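You operate a simulated robot arm through the tools that you are given. There is no shell and no other tool. Be economical: measure what you need, move in short steps, check, and stop when the job is done.

The job below is to be done with a simulated robot arm. You get a single attempt, and the scene is never put back.

## Task
Reset the tripped starter, open the teal tap and start the motor unloaded.
Fine: yellow lever down for the start, back to auto after it; one start; both hose nuts stay.

The check looks at the end state, three seconds after you hand in, the way a careful person would. Anything else that was tipped, shoved, dropped, spilled or broken makes it a failure.

## Robot
A 6-joint arm with a two-finger parallel gripper, fixed in place. Base frame: the origin is at the foot of the arm, x ahead of it, y to its left, z up. Lengths are in m, angles in rad, forces in N, time in s.
With the tool pointing down near the work surface it reaches from about 0.1 to 0.54 m from the base axis. Its first joint turns from -1.152 to 1.152 rad. Payload 2.7 kg.
Tool frame: the origin (TCP) lies between the finger pads and is the grasp point; the fingertips stand 0.023 m ahead of it; z points along the fingers, y is the line along which they close. The gripper opens to 0.094 m. The fingers are 0.038 m wide and 0.01 m thick; the gripper's body (0.054 by 0.096 m) begins 0.039 m behind the TCP.
Orientation is that of the tool frame in the base frame, as a unit quaternion [w, x, y, z]. With the fingers straight down and closing along the base's y, the tool's x points along the base's -x, its y along +y and its z along -z.

## Interface
- The arm moves only by the tool send_rows. Its argument "deltas" is a list of rows, each a list of 7 numbers: the gripper command, from -1 (fully open) to 1 (shut), values between in proportion, then the shift along the base's x, y, z in units of 250 mm (1.0 is 250 mm), then the turn, a rotation vector about the base's x, y, z in units of 45 degrees (1.0 is 45 degrees). In form: [[fingers, x, y, z, wx, wy, wz], ...]. A call has 1 to 20 rows; each row is the pose to reach, as a shift and turn from the pose commanded when the call began. A call with a number of a shift or a turn outside -1 to 1 is refused whole. Rows are played at 5 a second. More than 0.05 m and 0.15 rad between two rows, or a gripper value outside its range, and nothing of the call is played. A pose out of reach is approached as far as the arm can. The call stops where the force on the tool passes 90 N (or 10 N more than at its start, if that is more) or the arm is blocked; 0.2 s more then pass. Each finger travels about 0.045 m/s and halts on what it meets, pressing with about 31 N; the grip force reading is that of the motor and also rises with nothing between the fingers. The clock runs only during rows and for 0.2 s after the last one: add rows that repeat a pose to give the fingers time. The reply holds the time, the measured pose of the TCP, the force on the tool along the base axes, the opening and the grip force, in the units named above and with some noise, with the torque about the TCP (base axes, N m) and any sound that the robot's microphone picked up.
- Cameras (640 x 400 px; columns grow to the right, rows downward): "scene" is fixed at [0.073, -0.4317, 1.3766]; the picture's right is [0.78, -0.62, 0.00], its down [-0.51, -0.64, -0.57] and it looks along [0.36, 0.45, -0.82] (base axes); focal length 373 px, centre (320, 200). "wrist" rides on the gripper at [0.086, 0.016, -0.075] in the tool frame; the picture's right is [-0.18, 0.98, 0.00], its down [-0.58, -0.11, -0.81] and it looks along [-0.79, -0.15, 0.59] (tool axes); focal length 243 px, centre (320, 200). There is no depth. A picture from a camera that has moved, and an enlarged one, comes with that camera's place and axes in the base frame and with its lens. The place of the scene camera against the robot may be out by one fixed shift of up to 0.018 m in any direction.
- camera(camera): a new picture of that camera. It takes no simulated time.
- zoom(camera, box): a new picture of the part [left, top, right, bottom] of that camera's present view, enlarged. It takes no simulated time.
- finish_job(): hands the job in; it is judged then, once.

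Work in short steps. Places have to be worked out from the pictures, the camera data and where the tool is seen: move nearer, look again, correct. Check each grasp and each placing, and mend what went wrong. You have 120 turns and 64 pictures in all, those below and enlarged ones among them. Open the gripper and draw the arm clear of the work before you hand the job in, unless the task says otherwise; then end with one line.

The tools are called after "Emit:" as a command line: name --pt "numbers of a row" for each row, then --argument value for the rest, lists and objects as JSON in quotes. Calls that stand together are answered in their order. send_rows: Moves the arm, as the interface text tells. Its arguments: {"type":"object","properties":{"deltas":{"type":"array","items":{"type":"array","items":{"type":"number"}}}},"required":["deltas"]} The other tools are called the same way: camera (camera) takes a picture; zoom (camera, box) takes an enlarged picture of a part of a camera's view; finish_job () hands the job in.

At the start:

```text
time_s: 0.0
tool_pos: [0.3896, -0.1739, 0.9718]
ee_rot: [0.0, 0.0, 1.0, 0.0]
force: [0.3, 0.4, 0.1]
moment: [0.03, 0.0, 0.01]
opening: 0.094
grasp_force: 0.0
```

scene: 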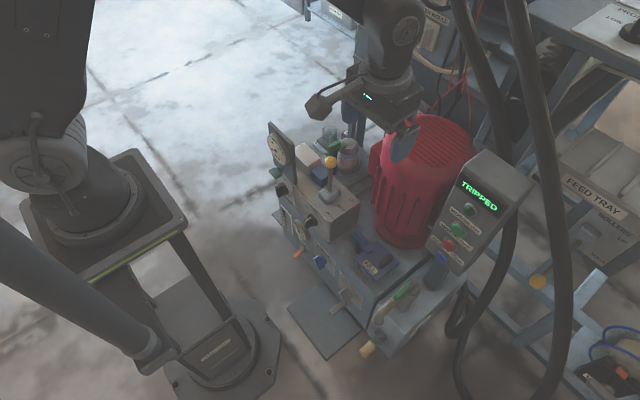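
wrist: 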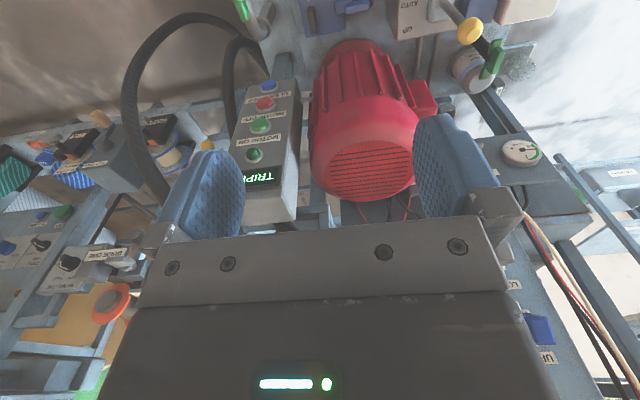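

The scene shows a motor skid with a panel reading TRIPPED. I zoom in to identify the controls.

Emit:
zoom --camera "scene" --box '[260, 110, 420, 210]'

Emit:
zoom --camera "scene" --box '[400, 130, 560, 230]'

Emit:
zoom --camera "scene" --box '[260, 180, 452, 300]'

Emit:
zoom --camera "scene" --box '[320, 220, 480, 370]'

Emit:
zoom --camera "wrist" --box '[200, 0, 560, 225]'

```text
4.00 times, centred on (340, 160) of scene
camera zoom: at [0.073, -0.4317, 1.3766], right [0.78, -0.62, 0.0], down [-0.51, -0.64, -0.57], along [0.36, 0.45, -0.82], focal length 1493 px, centre (240, 360)
```

zoom: 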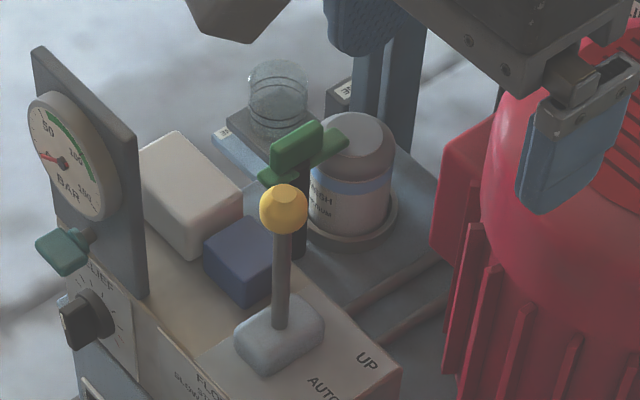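

```text
4.00 times, centred on (480, 180) of scene
camera zoom: at [0.073, -0.4317, 1.3766], right [0.78, -0.62, 0.0], down [-0.51, -0.64, -0.57], along [0.36, 0.45, -0.82], focal length 1493 px, centre (-320, 280)
```

zoom: 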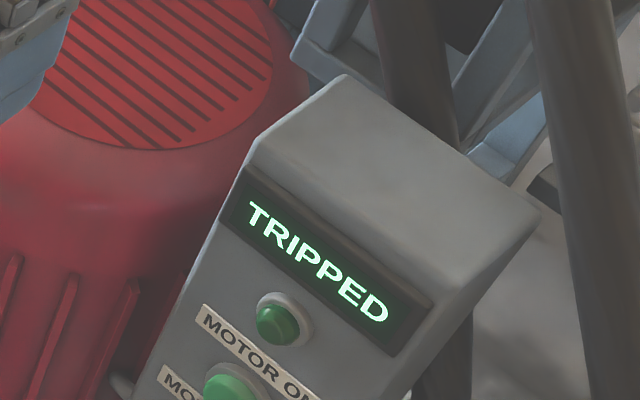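

```text
3.33 times, centred on (356, 240) of scene
camera zoom: at [0.073, -0.4317, 1.3766], right [0.78, -0.62, 0.0], down [-0.51, -0.64, -0.57], along [0.36, 0.45, -0.82], focal length 1244 px, centre (200, 67)
```

zoom: 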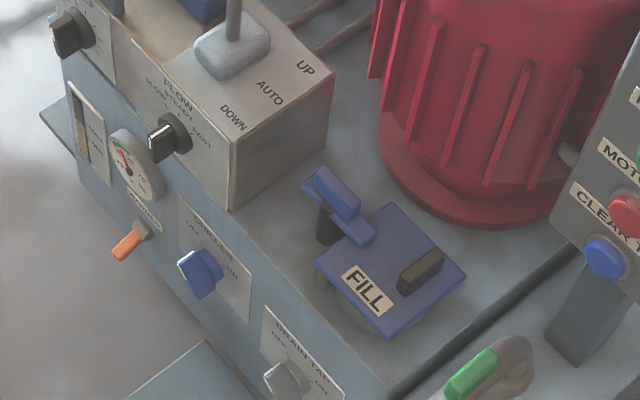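

```text
2.67 times, centred on (400, 295) of scene
camera zoom: at [0.073, -0.4317, 1.3766], right [0.78, -0.62, 0.0], down [-0.51, -0.64, -0.57], along [0.36, 0.45, -0.82], focal length 995 px, centre (107, -53)
```

zoom: 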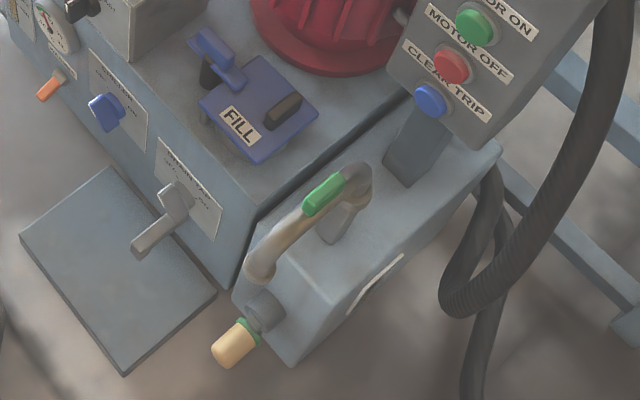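

```text
1.78 times, centred on (380, 112) of wrist
camera zoom: at [0.3036, -0.1565, 1.0469], right [0.18, 0.98, 0.0], down [0.58, -0.11, 0.81], along [0.79, -0.15, -0.59], focal length 431 px, centre (213, 356)
```

zoom: 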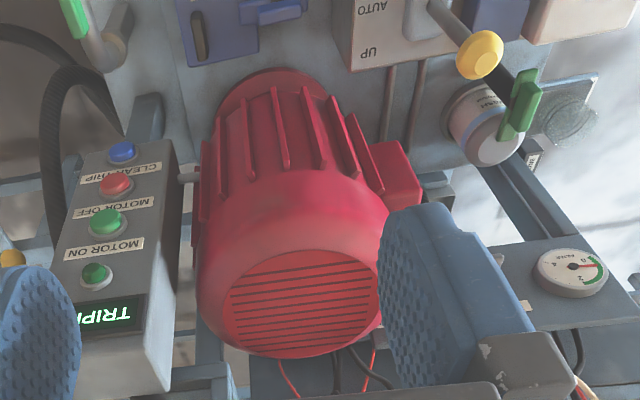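

The yellow ball triangulates to about (0.435, -0.016, 0.741) and the buttons to about (0.53, -0.30, 0.6–0.7). I draw the arm back to get a better view.

Emit:
send_rows --pt "-1 -0.14 -0.1 0 0 0 0" --pt "-1 -0.28 -0.2 0 0 0 0" --pt "-1 -0.42 -0.3 0 0 0 0" --pt "-1 -0.56 -0.4 0 0 0 0" --pt "-1 -0.56 -0.4 0 0 0 0"

Emit:
camera --camera "wrist"

Emit:
camera --camera "scene"

```text
time_s: 1.2
tool_pos: [0.2479, -0.2719, 0.9725]
ee_rot: [-0.001, -0.001, 1.0, 0.001]
force: [0.1, -0.1, -0.3]
moment: [0.0, 0.01, -0.02]
opening: 0.0941
grasp_force: 0.2
```

```text
56 pictures are left
camera wrist: at [0.1631, -0.2556, 1.0474], right [0.18, 0.98, 0.0], down [0.58, -0.11, 0.81], along [0.79, -0.15, -0.59], focal length 243 px, centre (320, 200)
```

wrist: 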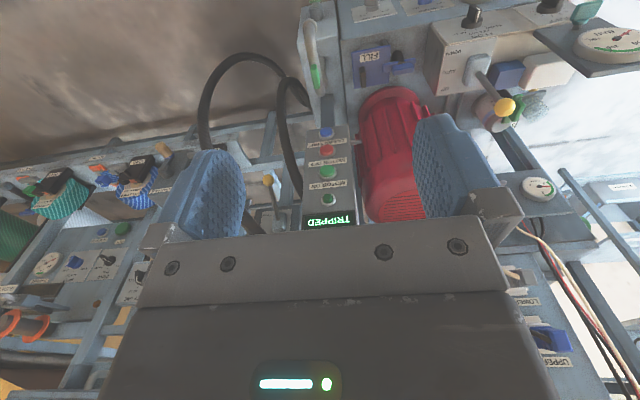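

```text
55 pictures are left
```

scene: 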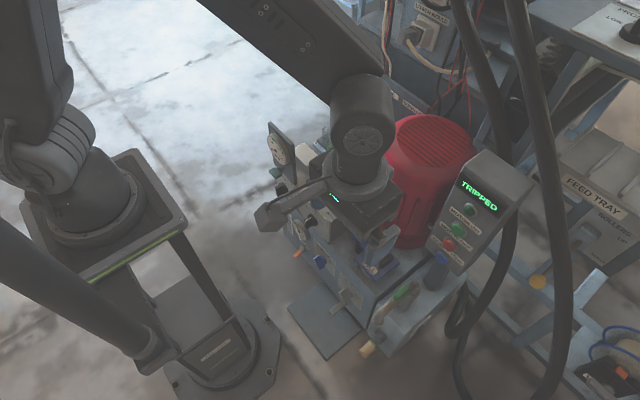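

The wrist view is upside down but wide. I zoom into the panel, the left-hand valves and the feed tray side.

Emit:
zoom --camera "wrist" --box '[270, 60, 430, 230]'

Emit:
zoom --camera "wrist" --box '[400, 0, 640, 150]'

Emit:
zoom --camera "wrist" --box '[0, 130, 240, 280]'

```text
2.35 times, centred on (350, 145) of wrist
camera zoom: at [0.1631, -0.2556, 1.0474], right [0.18, 0.98, 0.0], down [0.58, -0.11, 0.81], along [0.79, -0.15, -0.59], focal length 571 px, centre (249, 329)
```

zoom: 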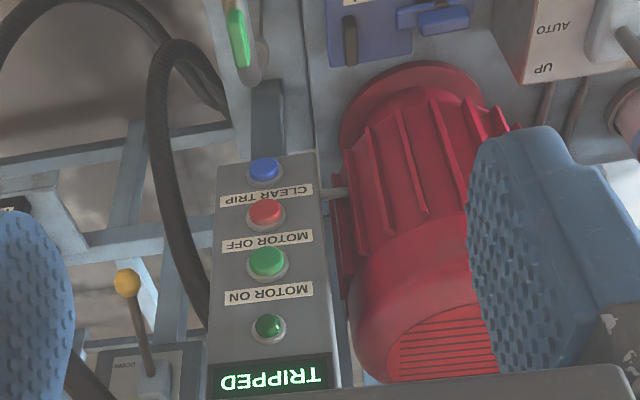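

```text
2.67 times, centred on (520, 75) of wrist
camera zoom: at [0.1631, -0.2556, 1.0474], right [0.18, 0.98, 0.0], down [0.58, -0.11, 0.81], along [0.79, -0.15, -0.59], focal length 647 px, centre (-213, 533)
```

zoom: 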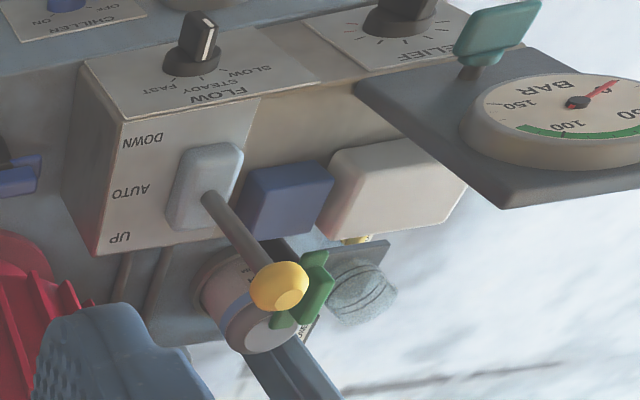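

```text
2.67 times, centred on (120, 205) of wrist
camera zoom: at [0.1631, -0.2556, 1.0474], right [0.18, 0.98, 0.0], down [0.58, -0.11, 0.81], along [0.79, -0.15, -0.59], focal length 647 px, centre (853, 187)
```

zoom: 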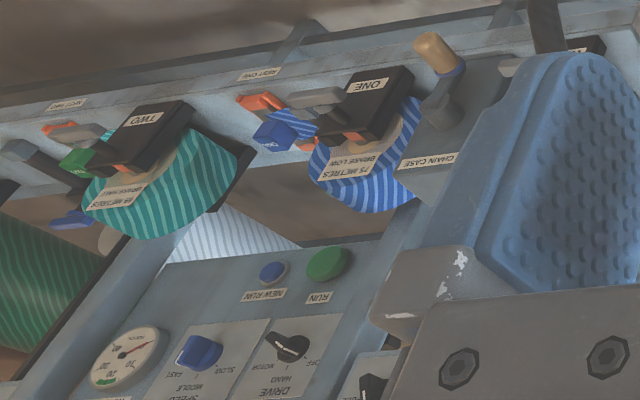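

The teal tap sits beside the BAR gauge on the left, and the lever box carries UP/AUTO/DOWN. I move across to look at that side.

Emit:
send_rows --pt "-1 -0.03 0.18 -0.05 0 0 0" --pt "-1 -0.06 0.36 -0.1 0 0 0" --pt "-1 -0.09 0.54 -0.15 0 0 0" --pt "-1 -0.12 0.72 -0.2 0 0 0" --pt "-1 -0.16 0.9 -0.25 0 0 0" --pt "-1 -0.2 1.0 -0.3 0 0 0" --pt "-1 -0.2 1.0 -0.3 0 0 0"

Emit:
camera --camera "wrist"

Emit:
zoom --camera "scene" --box '[240, 100, 400, 200]'

```text
time_s: 2.8
tool_pos: [0.2399, -0.0265, 0.8969]
ee_rot: [0.0, 0.0, 1.0, 0.0]
force: [-0.8, -0.9, -0.2]
moment: [-0.02, 0.04, 0.0]
opening: 0.0939
grasp_force: 0.1
out of reach, approached as far as the arm can: row 5, 6, 7
```

```text
51 pictures are left
camera wrist: at [0.1538, -0.0103, 0.9724], right [0.18, 0.98, 0.0], down [0.58, -0.11, 0.81], along [0.79, -0.15, -0.59], focal length 243 px, centre (320, 200)
```

wrist: 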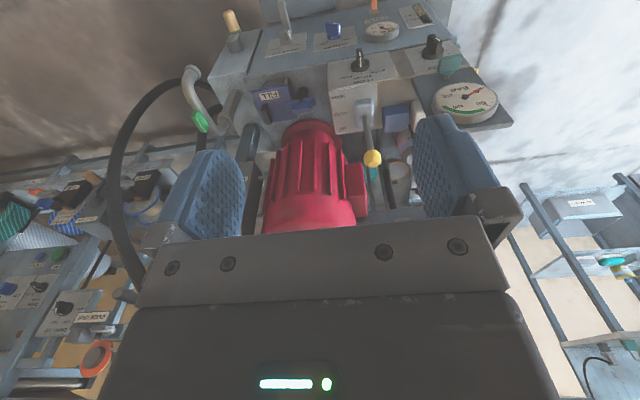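

```text
4.00 times, centred on (320, 150) of scene
camera zoom: at [0.073, -0.4317, 1.3766], right [0.78, -0.62, 0.0], down [-0.51, -0.64, -0.57], along [0.36, 0.45, -0.82], focal length 1493 px, centre (320, 400)
```

zoom: 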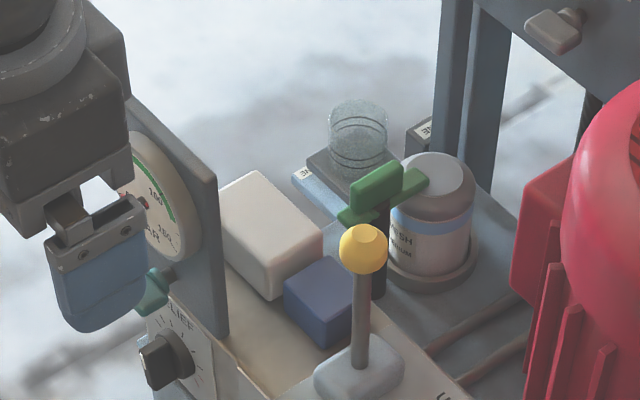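

I zoom into the gauge area and the far-right item that also looks teal.

Emit:
zoom --camera "wrist" --box '[310, 0, 530, 190]'

Emit:
zoom --camera "wrist" --box '[520, 170, 640, 290]'

Emit:
zoom --camera "wrist" --box '[180, 0, 330, 150]'

```text
2.11 times, centred on (420, 95) of wrist
camera zoom: at [0.1538, -0.0103, 0.9724], right [0.18, 0.98, 0.0], down [0.58, -0.11, 0.81], along [0.79, -0.15, -0.59], focal length 511 px, centre (110, 421)
```

zoom: 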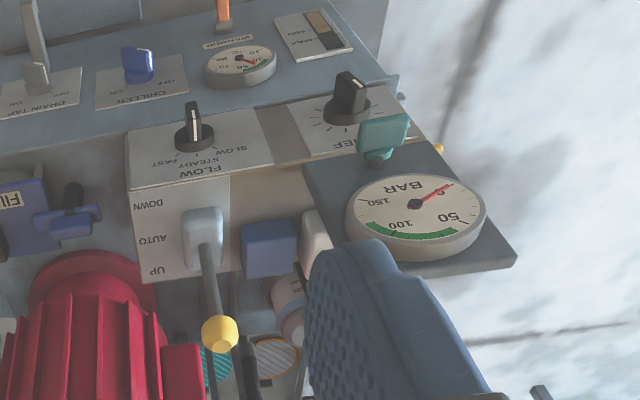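

```text
3.33 times, centred on (580, 230) of wrist
camera zoom: at [0.1538, -0.0103, 0.9724], right [0.18, 0.98, 0.0], down [0.58, -0.11, 0.81], along [0.79, -0.15, -0.59], focal length 809 px, centre (-547, 100)
```

zoom: 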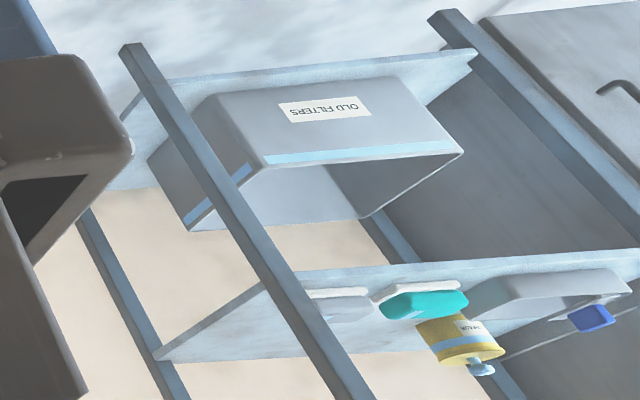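

```text
2.67 times, centred on (255, 75) of wrist
camera zoom: at [0.1538, -0.0103, 0.9724], right [0.18, 0.98, 0.0], down [0.58, -0.11, 0.81], along [0.79, -0.15, -0.59], focal length 647 px, centre (493, 533)
```

zoom: 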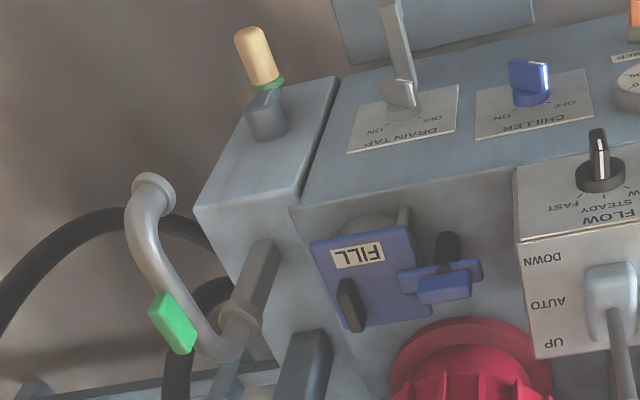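

There appears to be something teal-striped behind the yellow lever. I move up and forward to see behind the lever and the filter bowl.

Emit:
send_rows --pt "-1 0.12 0.0 0.1 0 0 0" --pt "-1 0.25 0.0 0.15 0 0 0" --pt "-1 0.4 0.05 0.15 0 0 0" --pt "-1 0.52 0.1 0.15 0 0 0" --pt "-1 0.52 0.1 0.15 0 0 0"

Emit:
camera --camera "wrist"

```text
time_s: 4.0
tool_pos: [0.3684, -0.0018, 0.9344]
ee_rot: [0.001, 0.0, 1.0, 0.0]
force: [-1.0, -0.3, 0.1]
moment: [0.02, -0.02, -0.02]
opening: 0.0939
grasp_force: 0.0
```

```text
46 pictures are left
camera wrist: at [0.2816, 0.0159, 1.0101], right [0.18, 0.98, 0.0], down [0.58, -0.11, 0.81], along [0.79, -0.15, -0.59], focal length 243 px, centre (320, 200)
```

wrist: 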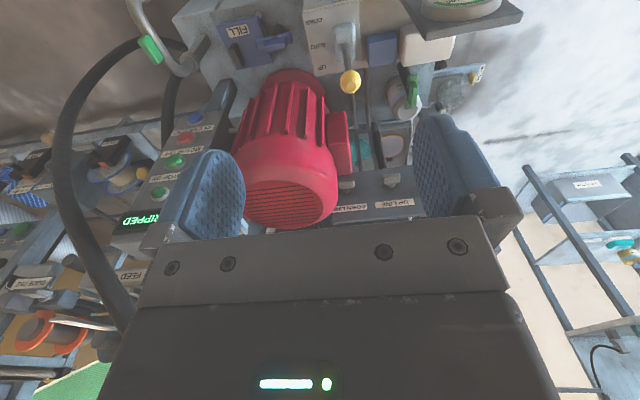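

Emit:
zoom --camera "wrist" --box '[320, 60, 500, 220]'

```text
2.50 times, centred on (410, 140) of wrist
camera zoom: at [0.2816, 0.0159, 1.0101], right [0.18, 0.98, 0.0], down [0.58, -0.11, 0.81], along [0.79, -0.15, -0.59], focal length 606 px, centre (95, 350)
```

zoom: 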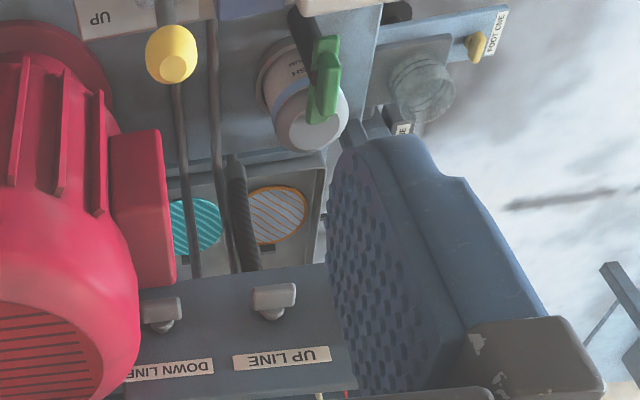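

Ball ≈ (0.472, 0.024, 0.655), lever upright at AUTO. Teal handle ≈ (0.393, 0.177, 0.528). Panel buttons sit on a near-vertical face: CLEAR TRIP ≈ (0.525, -0.305, 0.585), ON about 0.12 higher, and a pump handle with a green grip is in front at (0.404, -0.303, 0.557). I go in front of the panel with the tool tilted 30° forward.

Emit:
send_rows --pt "-1 -0.15 -0.1 0 0 0 0" --pt "-1 -0.28 -0.22 0 0 -0.1 0" --pt "-1 -0.32 -0.4 0 0 -0.2 0" --pt "-1 -0.32 -0.58 0 0 -0.32 0" --pt "-1 -0.3 -0.76 -0.05 0 -0.44 0" --pt "-1 -0.28 -0.92 -0.15 0 -0.56 0" --pt "-1 -0.28 -1.0 -0.25 0 -0.667 0" --pt "-1 -0.28 -1.0 -0.25 0 -0.667 0"

Emit:
camera --camera "wrist"

Emit:
camera --camera "scene"

```text
time_s: 5.8
tool_pos: [0.2969, -0.2518, 0.8724]
ee_rot: [0.259, 0.001, 0.966, 0.0]
force: [-0.7, 0.0, 1.1]
moment: [-0.02, -0.03, 0.03]
opening: 0.0939
grasp_force: 0.1
```

```text
44 pictures are left
camera wrist: at [0.1855, -0.2343, 0.8944], right [0.16, 0.98, 0.09], down [0.1, -0.11, 0.99], along [0.98, -0.15, -0.12], focal length 243 px, centre (320, 200)
```

wrist: 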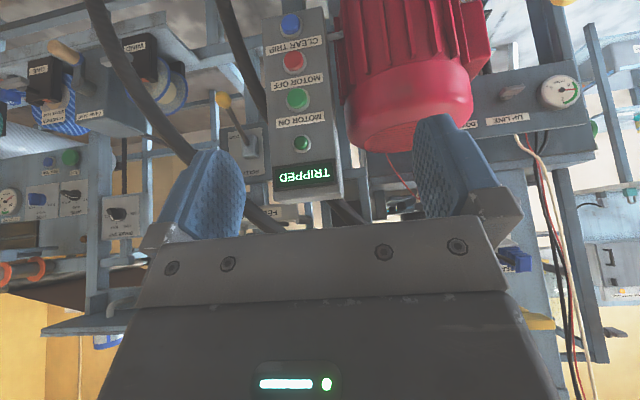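

```text
43 pictures are left
```

scene: 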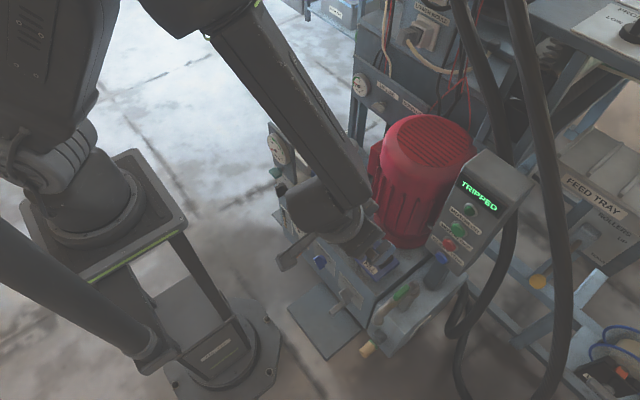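

Wrist-only rays place CLEAR TRIP ≈ (0.546, -0.310, 0.556) and ON ≈ (0.553, -0.312, 0.68). I close the fingers, set a 20° tilt and come down in front of the panel, above the pump handle.

Emit:
send_rows --pt "0 0.13 -0.05 -0.1 0 0.05 0" --pt "1 0.28 -0.1 -0.2 0 0.1 0" --pt "1 0.42 -0.16 -0.3 0 0.15 0" --pt "1 0.55 -0.2 -0.4 0 0.222 0" --pt "1 0.62 -0.233 -0.56 0 0.222 0" --pt "1 0.64 -0.233 -0.74 0 0.222 0" --pt "1 0.64 -0.233 -0.9 0 0.222 0" --pt "1 0.64 -0.233 -0.9 0 0.222 0" --pt "1 0.64 -0.233 -0.9 0 0.222 0"

Emit:
camera --camera "wrist"

Emit:
camera --camera "scene"

```text
time_s: 7.8
tool_pos: [0.4571, -0.3101, 0.65]
ee_rot: [0.174, 0.001, 0.985, 0.0]
force: [0.4, -0.3, -0.6]
moment: [-0.05, 0.0, 0.06]
opening: 0.0
grasp_force: 31.0
```

```text
42 pictures are left
camera wrist: at [0.3506, -0.2928, 0.69], right [0.17, 0.98, 0.06], down [0.27, -0.11, 0.96], along [0.95, -0.15, -0.28], focal length 243 px, centre (320, 200)
```

wrist: 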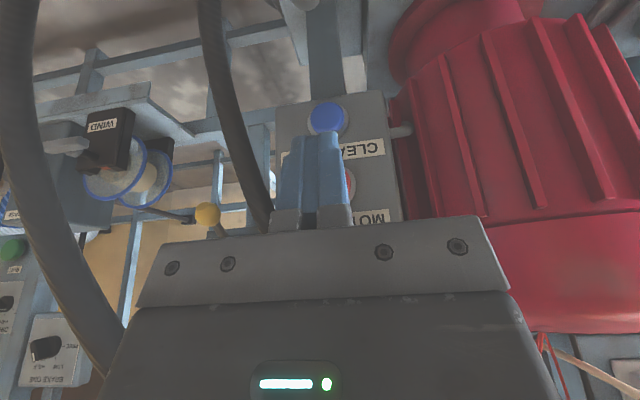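

```text
41 pictures are left
```

scene: 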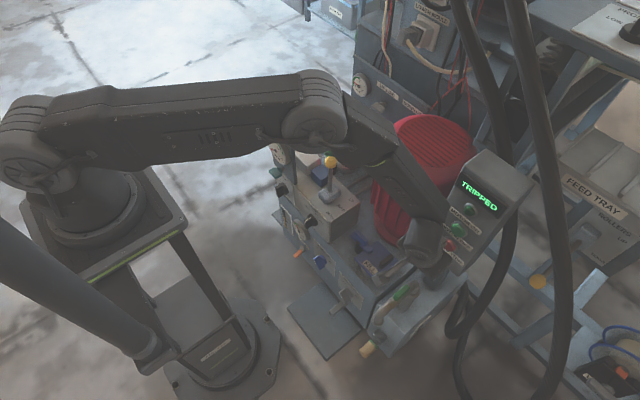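

CLEAR TRIP confirmed at ≈ (0.546, -0.312, 0.552). I lower to its level in front of it, stopping short of contact.

Emit:
send_rows --pt "1 0.02 0 -0.1 0 0 0" --pt "1 0.06 -0.004 -0.22 0 0 0" --pt "1 0.1 -0.008 -0.316 0 0 0" --pt "1 0.14 -0.008 -0.316 0 0 0" --pt "1 0.14 -0.008 -0.316 0 0 0"

Emit:
camera --camera "wrist"

Emit:
zoom --camera "scene" --box '[340, 180, 532, 300]'

```text
time_s: 9.0
tool_pos: [0.493, -0.3128, 0.5706]
ee_rot: [0.173, 0.001, 0.985, -0.001]
force: [0.4, -0.4, 0.2]
moment: [0.0, 0.01, -0.04]
opening: 0.0002
grasp_force: 30.8
```

```text
40 pictures are left
camera wrist: at [0.3865, -0.296, 0.6098], right [0.17, 0.98, 0.06], down [0.27, -0.11, 0.96], along [0.95, -0.15, -0.28], focal length 243 px, centre (320, 200)
```

wrist: 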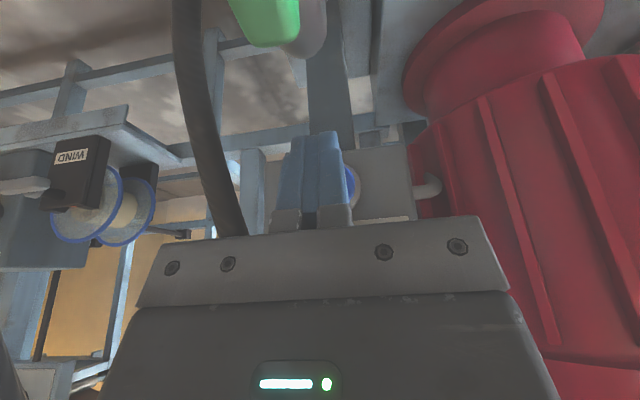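

```text
3.33 times, centred on (436, 240) of scene
camera zoom: at [0.073, -0.4317, 1.3766], right [0.78, -0.62, 0.0], down [-0.51, -0.64, -0.57], along [0.36, 0.45, -0.82], focal length 1244 px, centre (-67, 67)
```

zoom: 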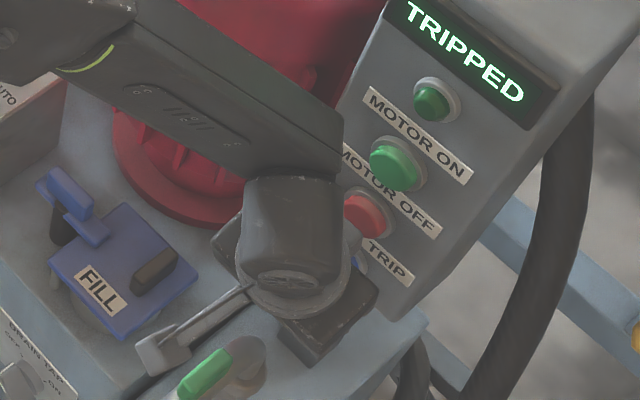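

The tip is aligned just in front of CLEAR TRIP. I push forward in small steps.

Emit:
send_rows --pt "1 0.04 0 0 0 0 0" --pt "1 0.08 0 0 0 0 0" --pt "1 0.1 0 0 0 0 0" --pt "1 0.12 0 0 0 0 0"

Emit:
zoom --camera "scene" --box '[340, 160, 532, 280]'

```text
time_s: 10.0
tool_pos: [0.5187, -0.3146, 0.5682]
ee_rot: [0.17, 0.002, 0.985, 0.001]
force: [-41.7, 5.7, 15.4]
moment: [-0.25, -2.79, 0.29]
opening: 0.0004
grasp_force: 31.1
heard: click
```

```text
3.33 times, centred on (436, 220) of scene
camera zoom: at [0.0719, -0.4315, 1.3768], right [0.78, -0.62, 0.0], down [-0.51, -0.64, -0.57], along [0.36, 0.45, -0.82], focal length 1244 px, centre (-67, 133)
```

zoom: 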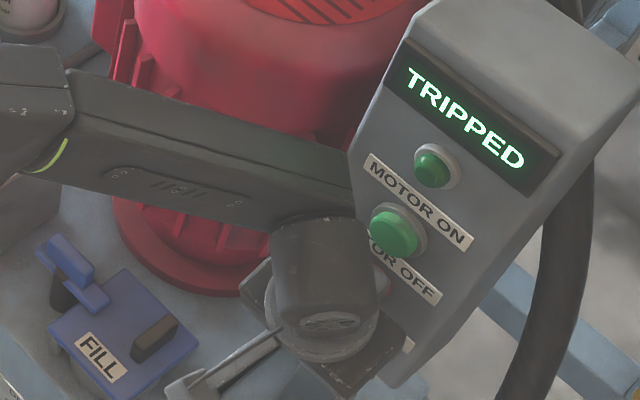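

A click was heard at 42 N. I back off and check the display.

Emit:
send_rows --pt "1 -0.06 0 0 0 0 0" --pt "1 -0.12 0 0 0 0 0" --pt "1 -0.12 0 0 0 0 0"

Emit:
zoom --camera "scene" --box '[340, 160, 532, 280]'

```text
time_s: 10.8
tool_pos: [0.4929, -0.3142, 0.5714]
ee_rot: [0.174, 0.001, 0.985, 0.0]
force: [-0.3, -0.2, 0.1]
moment: [-0.01, 0.0, 0.0]
opening: 0.0002
grasp_force: 31.2
```

```text
3.33 times, centred on (436, 220) of scene
camera zoom: at [0.073, -0.4317, 1.3766], right [0.78, -0.62, 0.0], down [-0.51, -0.64, -0.57], along [0.36, 0.45, -0.82], focal length 1244 px, centre (-67, 133)
```

zoom: 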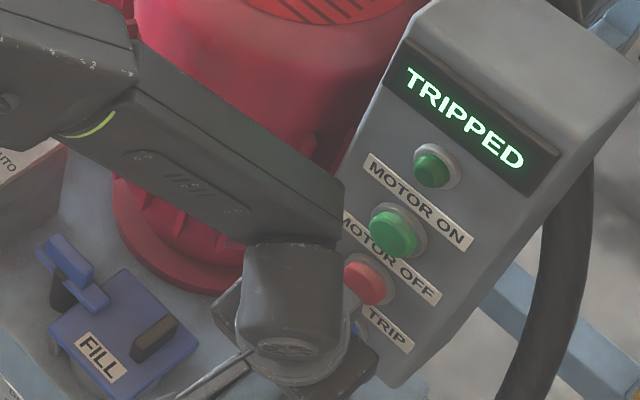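

TRIPPED persists, and the torque suggests the gripper body met the red OFF button first. I increase the tilt to 30° for more clearance above the tip, and push again in small steps.

Emit:
send_rows --pt "1 -0.04 0 0.02 0 -0.11 0" --pt "1 -0.04 0.008 0.02 0 -0.222 0" --pt "1 0.0 0.01 0.01 0 -0.222 0" --pt "1 0.04 0.01 0.0 0 -0.222 0" --pt "1 0.04 0.01 0.0 0 -0.222 0"

Emit:
zoom --camera "wrist" --box '[220, 0, 440, 240]'

```text
time_s: 12.0
tool_pos: [0.5035, -0.3097, 0.5688]
ee_rot: [0.259, 0.0, 0.966, 0.0]
force: [-0.6, -0.9, 0.0]
moment: [-0.02, -0.02, 0.02]
opening: 0.0
grasp_force: 31.2
```

```text
1.67 times, centred on (330, 120) of wrist
camera zoom: at [0.3918, -0.2929, 0.59], right [0.16, 0.98, 0.09], down [0.1, -0.11, 0.99], along [0.98, -0.15, -0.12], focal length 404 px, centre (303, 333)
```

zoom: 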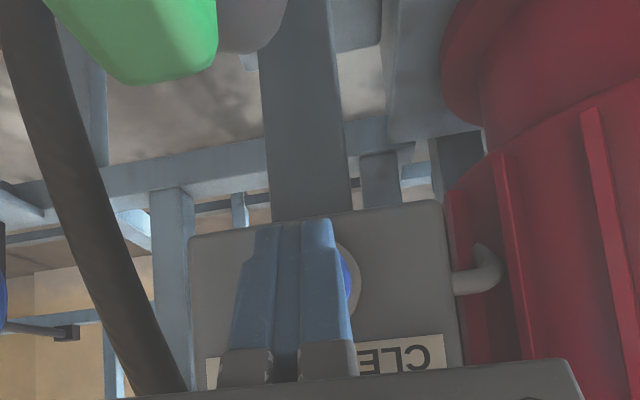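

Aligned with blue (button centre ≈ (0.546, -0.309, 0.551)). I push on slowly.

Emit:
send_rows --pt "1 0.02 0 -0.01 0 0 0" --pt "1 0.04 0 -0.01 0 0 0" --pt "1 0.05 0 -0.01 0 0 0" --pt "1 0.06 0 -0.01 0 0 0"

```text
time_s: 13.0
tool_pos: [0.5171, -0.3098, 0.5667]
ee_rot: [0.259, 0.0, 0.966, 0.0]
force: [-3.6, 0.7, 0.0]
moment: [0.02, 0.03, -0.01]
opening: 0.0
grasp_force: 30.9
heard: click
```

A light click at 3.6 N through the tip: this is the blue button. I check the display.

Emit:
zoom --camera "scene" --box '[340, 160, 532, 280]'

```text
3.33 times, centred on (436, 220) of scene
camera zoom: at [0.0729, -0.4317, 1.3766], right [0.78, -0.62, 0.0], down [-0.51, -0.64, -0.57], along [0.36, 0.45, -0.82], focal length 1244 px, centre (-67, 133)
```

zoom: 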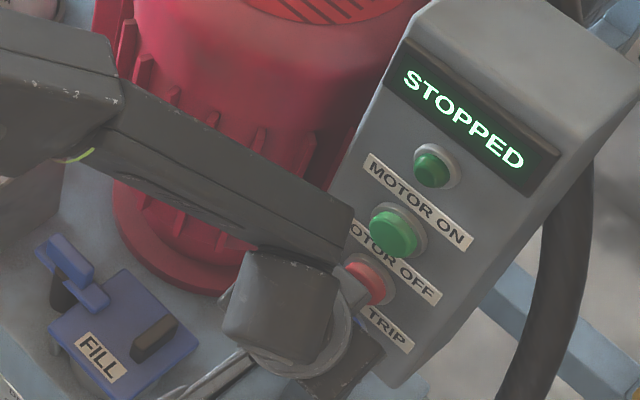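

STOPPED — the trip is cleared. I back off, raise and return toward the teal tap.

Emit:
send_rows --pt "1 -0.1 0 0.02 0 0 0" --pt "1 -0.2 0 0.1 0 0 0" --pt "1 -0.34 0 0.25 0 0 0" --pt "1 -0.48 0.04 0.4 0 0 0" --pt "1 -0.62 0.1 0.55 0 0 0" --pt "1 -0.74 0.22 0.66 0 0 0" --pt "1 -0.82 0.38 0.75 0 0 0" --pt "1 -0.86 0.56 0.8 0 0 0" --pt "1 -0.88 0.75 0.8 0 0 0" --pt "1 -0.88 0.95 0.8 0 0 0" --pt "1 -0.88 1.0 0.8 0 0 0"

Emit:
send_rows --pt "1 0 0.18 0 0 0 0" --pt "1 0 0.36 0 0 0 0" --pt "1 0 0.54 -0.05 0 0 0" --pt "1 -0.05 0.72 -0.12 0 0 0" --pt "1 -0.1 0.85 -0.2 0 0 0" --pt "1 -0.1 0.85 -0.35 0 0 0" --pt "1 -0.1 0.85 -0.35 0 0 0"

Emit:
camera --camera "wrist"

```text
refused: row 3 steps farther than a row can; nothing moved
```

```text
time_s: 14.6
tool_pos: [0.4952, -0.0987, 0.4795]
ee_rot: [0.262, 0.0, 0.965, 0.0]
force: [9.8, 2.3, 10.5]
moment: [0.13, 0.03, 0.08]
opening: 0.0001
grasp_force: 31.1
```

```text
34 pictures are left
camera wrist: at [0.3829, -0.0809, 0.5003], right [0.16, 0.98, 0.09], down [0.09, -0.11, 0.99], along [0.98, -0.15, -0.11], focal length 243 px, centre (320, 200)
```

wrist: 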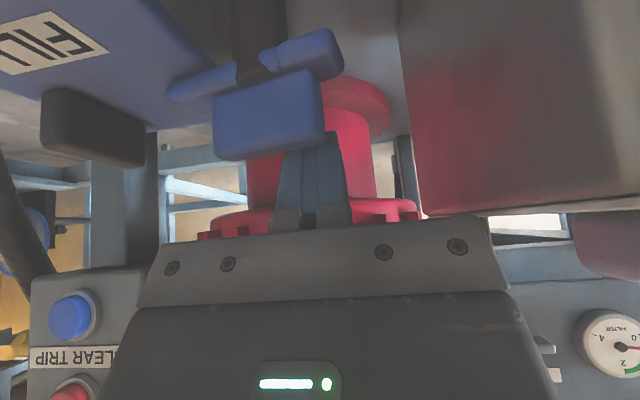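

My first call was refused but the second one, which depended on it, ran from the wrong place. The tool swept in front of the motor and now touches something lightly (~14 N). I check before moving.

Emit:
camera --camera "scene"

Emit:
zoom --camera "scene" --box '[280, 150, 440, 290]'

```text
33 pictures are left
```

scene: 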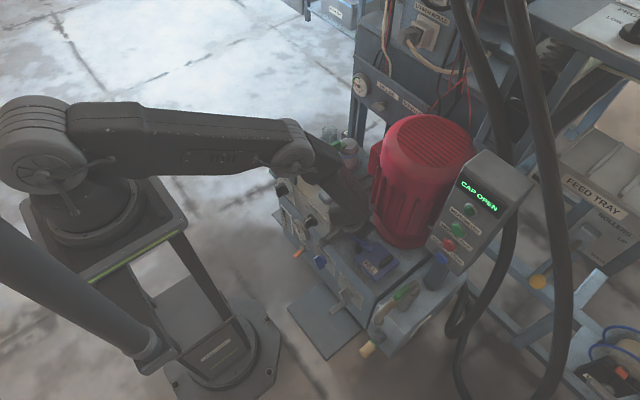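

```text
2.86 times, centred on (360, 220) of scene
camera zoom: at [0.0729, -0.4317, 1.3766], right [0.78, -0.62, 0.0], down [-0.51, -0.64, -0.57], along [0.36, 0.45, -0.82], focal length 1066 px, centre (206, 143)
```

zoom: 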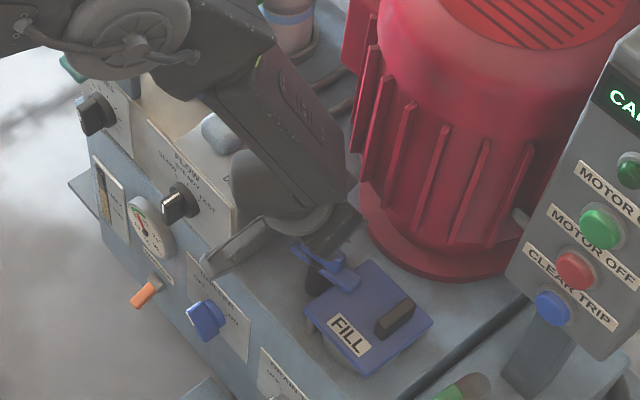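

The display says CAP OPEN, so the sweep disturbed the blue FILL latch; that has to be mended. I rise straight up first, the last leg reversed.

Emit:
send_rows --pt "1 0 0 0.08 0 0 0" --pt "1 0 0 0.16 0 0 0" --pt "1 0 0 0.28 0 0 0" --pt "1 0 0 0.4 0 0 0"

Emit:
camera --camera "scene"

Emit:
camera --camera "wrist"

```text
time_s: 15.6
tool_pos: [0.493, -0.0977, 0.5778]
ee_rot: [0.257, 0.0, 0.966, 0.0]
force: [-0.4, -0.7, -0.2]
moment: [0.03, 0.0, 0.0]
opening: 0.0002
grasp_force: 30.9
```

```text
31 pictures are left
```

scene: 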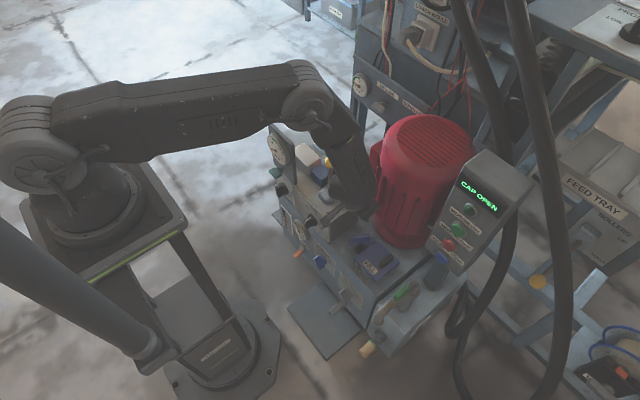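

```text
30 pictures are left
camera wrist: at [0.3812, -0.0807, 0.5995], right [0.16, 0.98, 0.09], down [0.1, -0.11, 0.99], along [0.98, -0.15, -0.12], focal length 243 px, centre (320, 200)
```

wrist: 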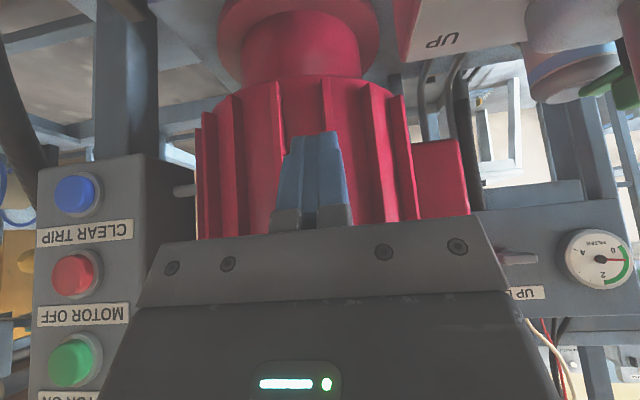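

Force is gone. I rise further clear to inspect the latch and lever.

Emit:
send_rows --pt "1 0 0 0.16 0 0 0" --pt "1 0 0 0.34 0 0 0" --pt "1 0 -0.1 0.52 0 0 0" --pt "1 -0.1 -0.2 0.66 0 0.1 0" --pt "1 -0.25 -0.3 0.75 0 0.25 0" --pt "1 -0.42 -0.34 0.8 0 0.4 0" --pt "1 -0.6 -0.36 0.85 0 0.55 0" --pt "1 -0.7 -0.36 0.9 0 0.667 0" --pt "1 -0.7 -0.36 0.9 0 0.667 0"

Emit:
camera --camera "wrist"

Emit:
camera --camera "scene"

```text
refused: row 3 steps farther than a row can; nothing moved
```

```text
29 pictures are left
camera wrist: at [0.3812, -0.0807, 0.5995], right [0.16, 0.98, 0.09], down [0.1, -0.11, 0.99], along [0.98, -0.15, -0.12], focal length 243 px, centre (320, 200)
```

wrist: 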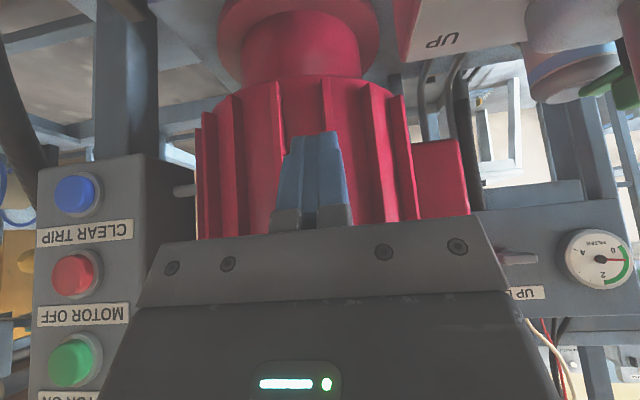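

```text
28 pictures are left
```

scene: 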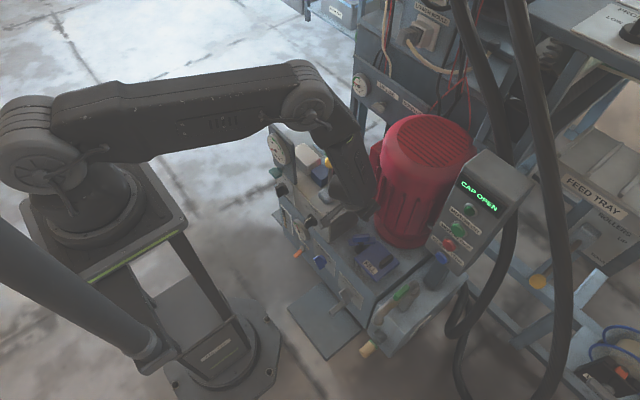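

A step was too long; I resend with shorter steps and take the pictures afterwards.

Emit:
send_rows --pt "1 0 0 0.16 0 0 0" --pt "1 0 0 0.32 0 0 0" --pt "1 0 -0.06 0.48 0 0 0" --pt "1 -0.06 -0.12 0.62 0 0.1 0" --pt "1 -0.18 -0.18 0.72 0 0.2 0" --pt "1 -0.32 -0.22 0.8 0 0.35 0" --pt "1 -0.48 -0.24 0.85 0 0.5 0" --pt "1 -0.64 -0.24 0.9 0 0.667 0" --pt "1 -0.64 -0.24 0.9 0 0.667 0"

```text
time_s: 17.6
tool_pos: [0.3346, -0.1568, 0.8068]
ee_rot: [0.0, 0.0, 1.0, 0.0]
force: [-0.6, 0.3, -0.1]
moment: [-0.02, 0.0, 0.0]
opening: 0.0
grasp_force: 31.6
```

Clear now. I look at the latch and the lever with both cameras.

Emit:
zoom --camera "scene" --box '[290, 130, 450, 290]'

Emit:
camera --camera "wrist"

```text
2.50 times, centred on (370, 210) of scene
camera zoom: at [0.0729, -0.4317, 1.3766], right [0.78, -0.62, 0.0], down [-0.51, -0.64, -0.57], along [0.36, 0.45, -0.82], focal length 933 px, centre (195, 175)
```

zoom: 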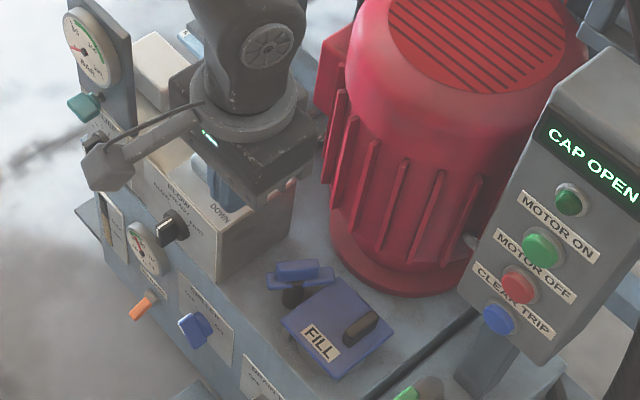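

```text
26 pictures are left
camera wrist: at [0.2476, -0.1405, 0.8819], right [0.18, 0.98, 0.0], down [0.58, -0.11, 0.81], along [0.79, -0.15, -0.59], focal length 243 px, centre (320, 200)
```

wrist: 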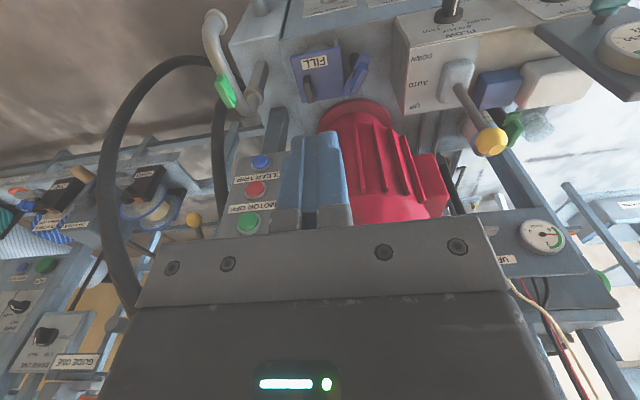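

The lever is still at AUTO (ball at the same place). The blue swing latch has turned off the lid edge. I zoom in on it.

Emit:
zoom --camera "wrist" --box '[280, 20, 400, 120]'

Emit:
zoom --camera "scene" --box '[340, 220, 404, 270]'

```text
4.00 times, centred on (340, 70) of wrist
camera zoom: at [0.2476, -0.1405, 0.8819], right [0.18, 0.98, 0.0], down [0.58, -0.11, 0.81], along [0.79, -0.15, -0.59], focal length 970 px, centre (240, 720)
```

zoom: 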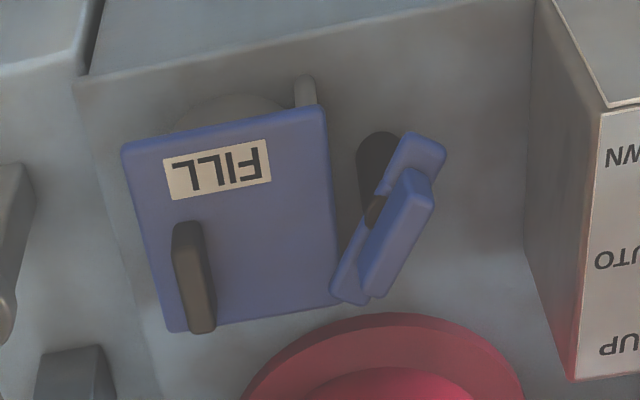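

```text
8.00 times, centred on (372, 245) of scene
camera zoom: at [0.0729, -0.4317, 1.3766], right [0.78, -0.62, 0.0], down [-0.51, -0.64, -0.57], along [0.36, 0.45, -0.82], focal length 2986 px, centre (-96, -160)
```

zoom: 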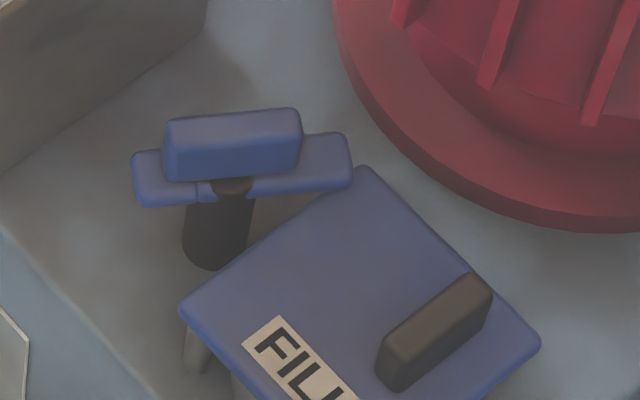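

The latch pivots at ≈ (0.463, -0.111, 0.448). It was originally along y and has swung about 58°, with its tail now at (0.442, -0.098). I'll push it square from the front with two slightly open fingers straddling the pivot. First I go above the start point.

Emit:
send_rows --pt "0.447 0.04 0.03 -0.16 0 0 0" --pt "0.447 0.08 0.06 -0.32 0 0 0" --pt "0.447 0.12 0.1 -0.48 0 0 0" --pt "0.447 0.16 0.14 -0.64 0 0 0" --pt "0.447 0.18 0.19 -0.8 0 0 0" --pt "0.447 0.18 0.19 -0.95 0 0 0" --pt "0.447 0.18 0.19 -0.987 0 0 0" --pt "0.447 0.18 0.19 -0.987 0 0 0"

```text
time_s: 19.4
tool_pos: [0.3781, -0.1112, 0.5571]
ee_rot: [0.0, 0.0, 1.0, 0.0]
force: [-0.6, -0.7, -0.2]
moment: [0.04, -0.05, -0.02]
opening: 0.0257
grasp_force: 0.1
```

Emit:
zoom --camera "wrist" --box '[220, 0, 440, 220]'

```text
1.82 times, centred on (330, 110) of wrist
camera zoom: at [0.2925, -0.0935, 0.6319], right [0.18, 0.98, 0.0], down [0.58, -0.11, 0.81], along [0.79, -0.15, -0.59], focal length 441 px, centre (302, 364)
```

zoom: 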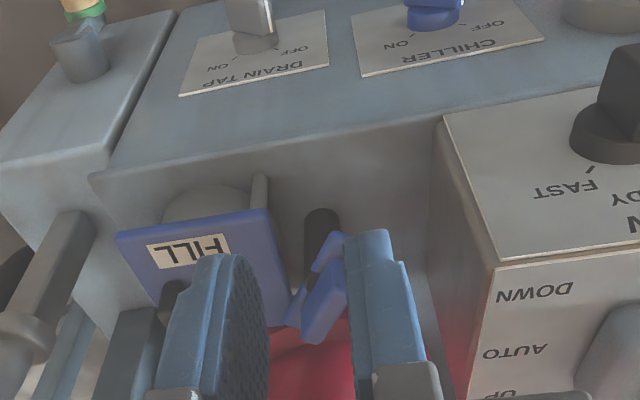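

The fingers are lined up; I shift 6 mm off the hinge pin, lower to latch height and advance to just before the tail.

Emit:
send_rows --pt "0.447 0 0.024 -0.15 0 0 0" --pt "0.447 0 0.024 -0.3 0 0 0" --pt "0.447 0 0.024 -0.376 0 0 0" --pt "0.447 0.06 0.024 -0.376 0 0 0" --pt "0.447 0.12 0.024 -0.376 0 0 0" --pt "0.447 0.12 0.024 -0.376 0 0 0"

Emit:
zoom --camera "wrist" --box '[220, 0, 440, 220]'

```text
time_s: 20.8
tool_pos: [0.4085, -0.1031, 0.466]
ee_rot: [0.0, 0.0, 1.0, 0.0]
force: [0.0, -0.2, -0.9]
moment: [-0.02, -0.03, 0.03]
opening: 0.0261
grasp_force: 0.0
```

```text
1.82 times, centred on (330, 110) of wrist
camera zoom: at [0.322, -0.0863, 0.5393], right [0.18, 0.98, 0.0], down [0.58, -0.11, 0.81], along [0.79, -0.15, -0.59], focal length 441 px, centre (302, 364)
```

zoom: 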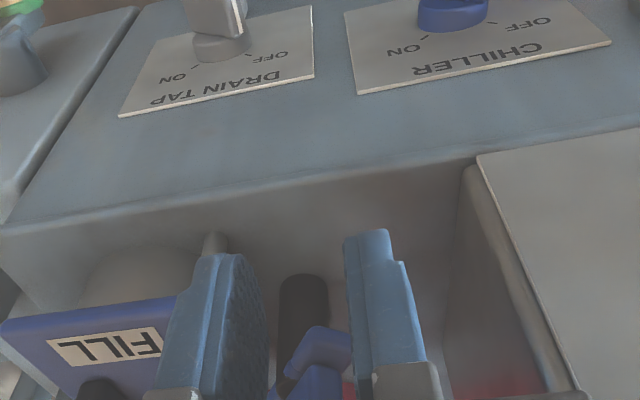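

The tail lies just inside the +y finger, so I narrow the opening to 12 mm so that finger meets it, then advance.

Emit:
send_rows --pt "0.745 0 -0.008 0 0 0 0" --pt "0.745 0 -0.008 0 0 0 0" --pt "0.745 0.03 -0.008 0 0 0 0" --pt "0.745 0.06 -0.008 0 0 0 0" --pt "0.745 0.08 -0.008 0 0 0 0"

Emit:
zoom --camera "wrist" --box '[220, 0, 440, 220]'

```text
time_s: 22.0
tool_pos: [0.4281, -0.1055, 0.4631]
ee_rot: [0.0, 0.0, 1.0, 0.001]
force: [0.0, -0.1, -0.2]
moment: [-0.01, 0.04, 0.01]
opening: 0.0122
grasp_force: 0.0
```

```text
1.82 times, centred on (330, 110) of wrist
camera zoom: at [0.3419, -0.089, 0.5388], right [0.18, 0.98, 0.0], down [0.58, -0.11, 0.81], along [0.79, -0.15, -0.59], focal length 441 px, centre (302, 364)
```

zoom: 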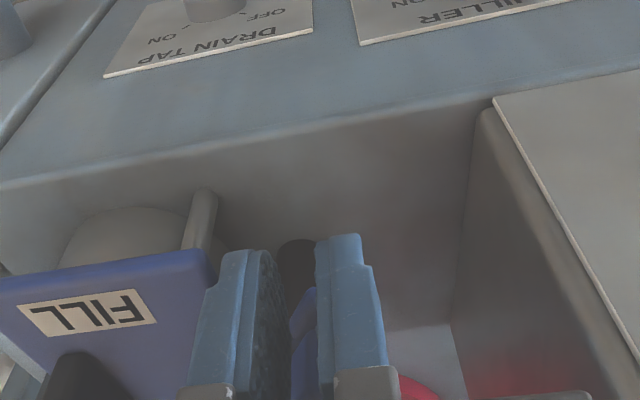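

The tail's corner is entering the gap, so I back off, close the fingers fully, centre them at y ≈ -0.101, and push with the flat face.

Emit:
send_rows --pt "0.745 -0.08 0 0 0 0 0" --pt "1 -0.08 0.018 0 0 0 0" --pt "1 -0.08 0.018 0 0 0 0" --pt "1 -0.04 0.018 0 0 0 0" --pt "1 0.0 0.018 0 0 0 0" --pt "1 0.02 0.018 0 0 0 0" --pt "1 0.03 0.018 0 0 0 0"

Emit:
zoom --camera "scene" --box '[320, 160, 512, 280]'

```text
time_s: 23.6
tool_pos: [0.4311, -0.1005, 0.4621]
ee_rot: [-0.004, 0.001, 1.0, 0.001]
force: [-18.9, 5.6, 8.1]
moment: [-0.05, -0.19, 0.04]
opening: 0.0
grasp_force: 30.8
```

```text
3.33 times, centred on (416, 220) of scene
camera zoom: at [0.0726, -0.4316, 1.3767], right [0.78, -0.62, 0.0], down [-0.51, -0.64, -0.57], along [0.36, 0.45, -0.82], focal length 1244 px, centre (0, 133)
```

zoom: 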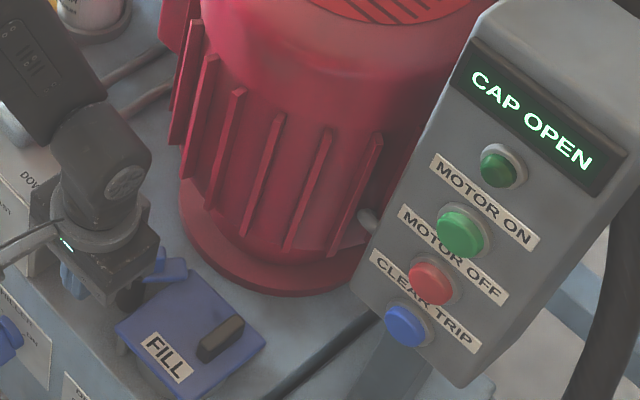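

Contact is made, but at this angle the tail wants to move mostly +y. I back off, come from the -y side and sweep +y, then square it with +x.

Emit:
send_rows --pt "1 -0.08 0 0 0 0 0" --pt "1 -0.08 -0.084 0 0 0 0" --pt "1 -0.04 -0.084 0 0 0 0" --pt "1 -0.04 -0.05 0 0 0 0" --pt "1 -0.04 -0.02 0 0 0 0" --pt "1 -0.04 0.0 0 0 0 0" --pt "1 -0.02 0.0 0 0 0 0" --pt "1 0.0 0.0 0 0 0 0"

Emit:
zoom --camera "scene" --box '[320, 160, 512, 280]'

```text
time_s: 25.4
tool_pos: [0.4317, -0.1006, 0.4626]
ee_rot: [-0.003, 0.001, 1.0, 0.001]
force: [-12.0, 4.9, 5.7]
moment: [-0.04, -0.14, 0.05]
opening: 0.0
grasp_force: 31.1
```

```text
3.33 times, centred on (416, 220) of scene
camera zoom: at [0.0727, -0.4317, 1.3767], right [0.78, -0.62, 0.0], down [-0.51, -0.64, -0.57], along [0.36, 0.45, -0.82], focal length 1244 px, centre (0, 133)
```

zoom: 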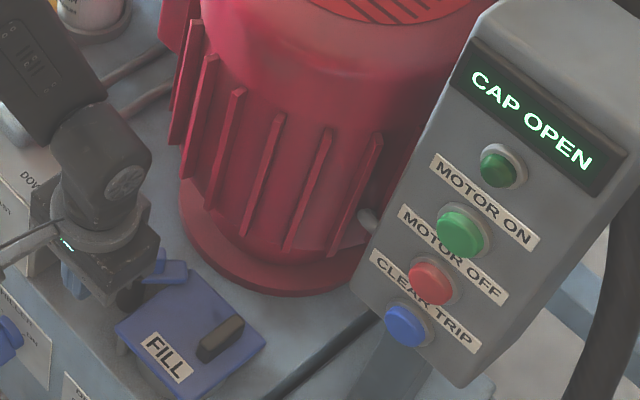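

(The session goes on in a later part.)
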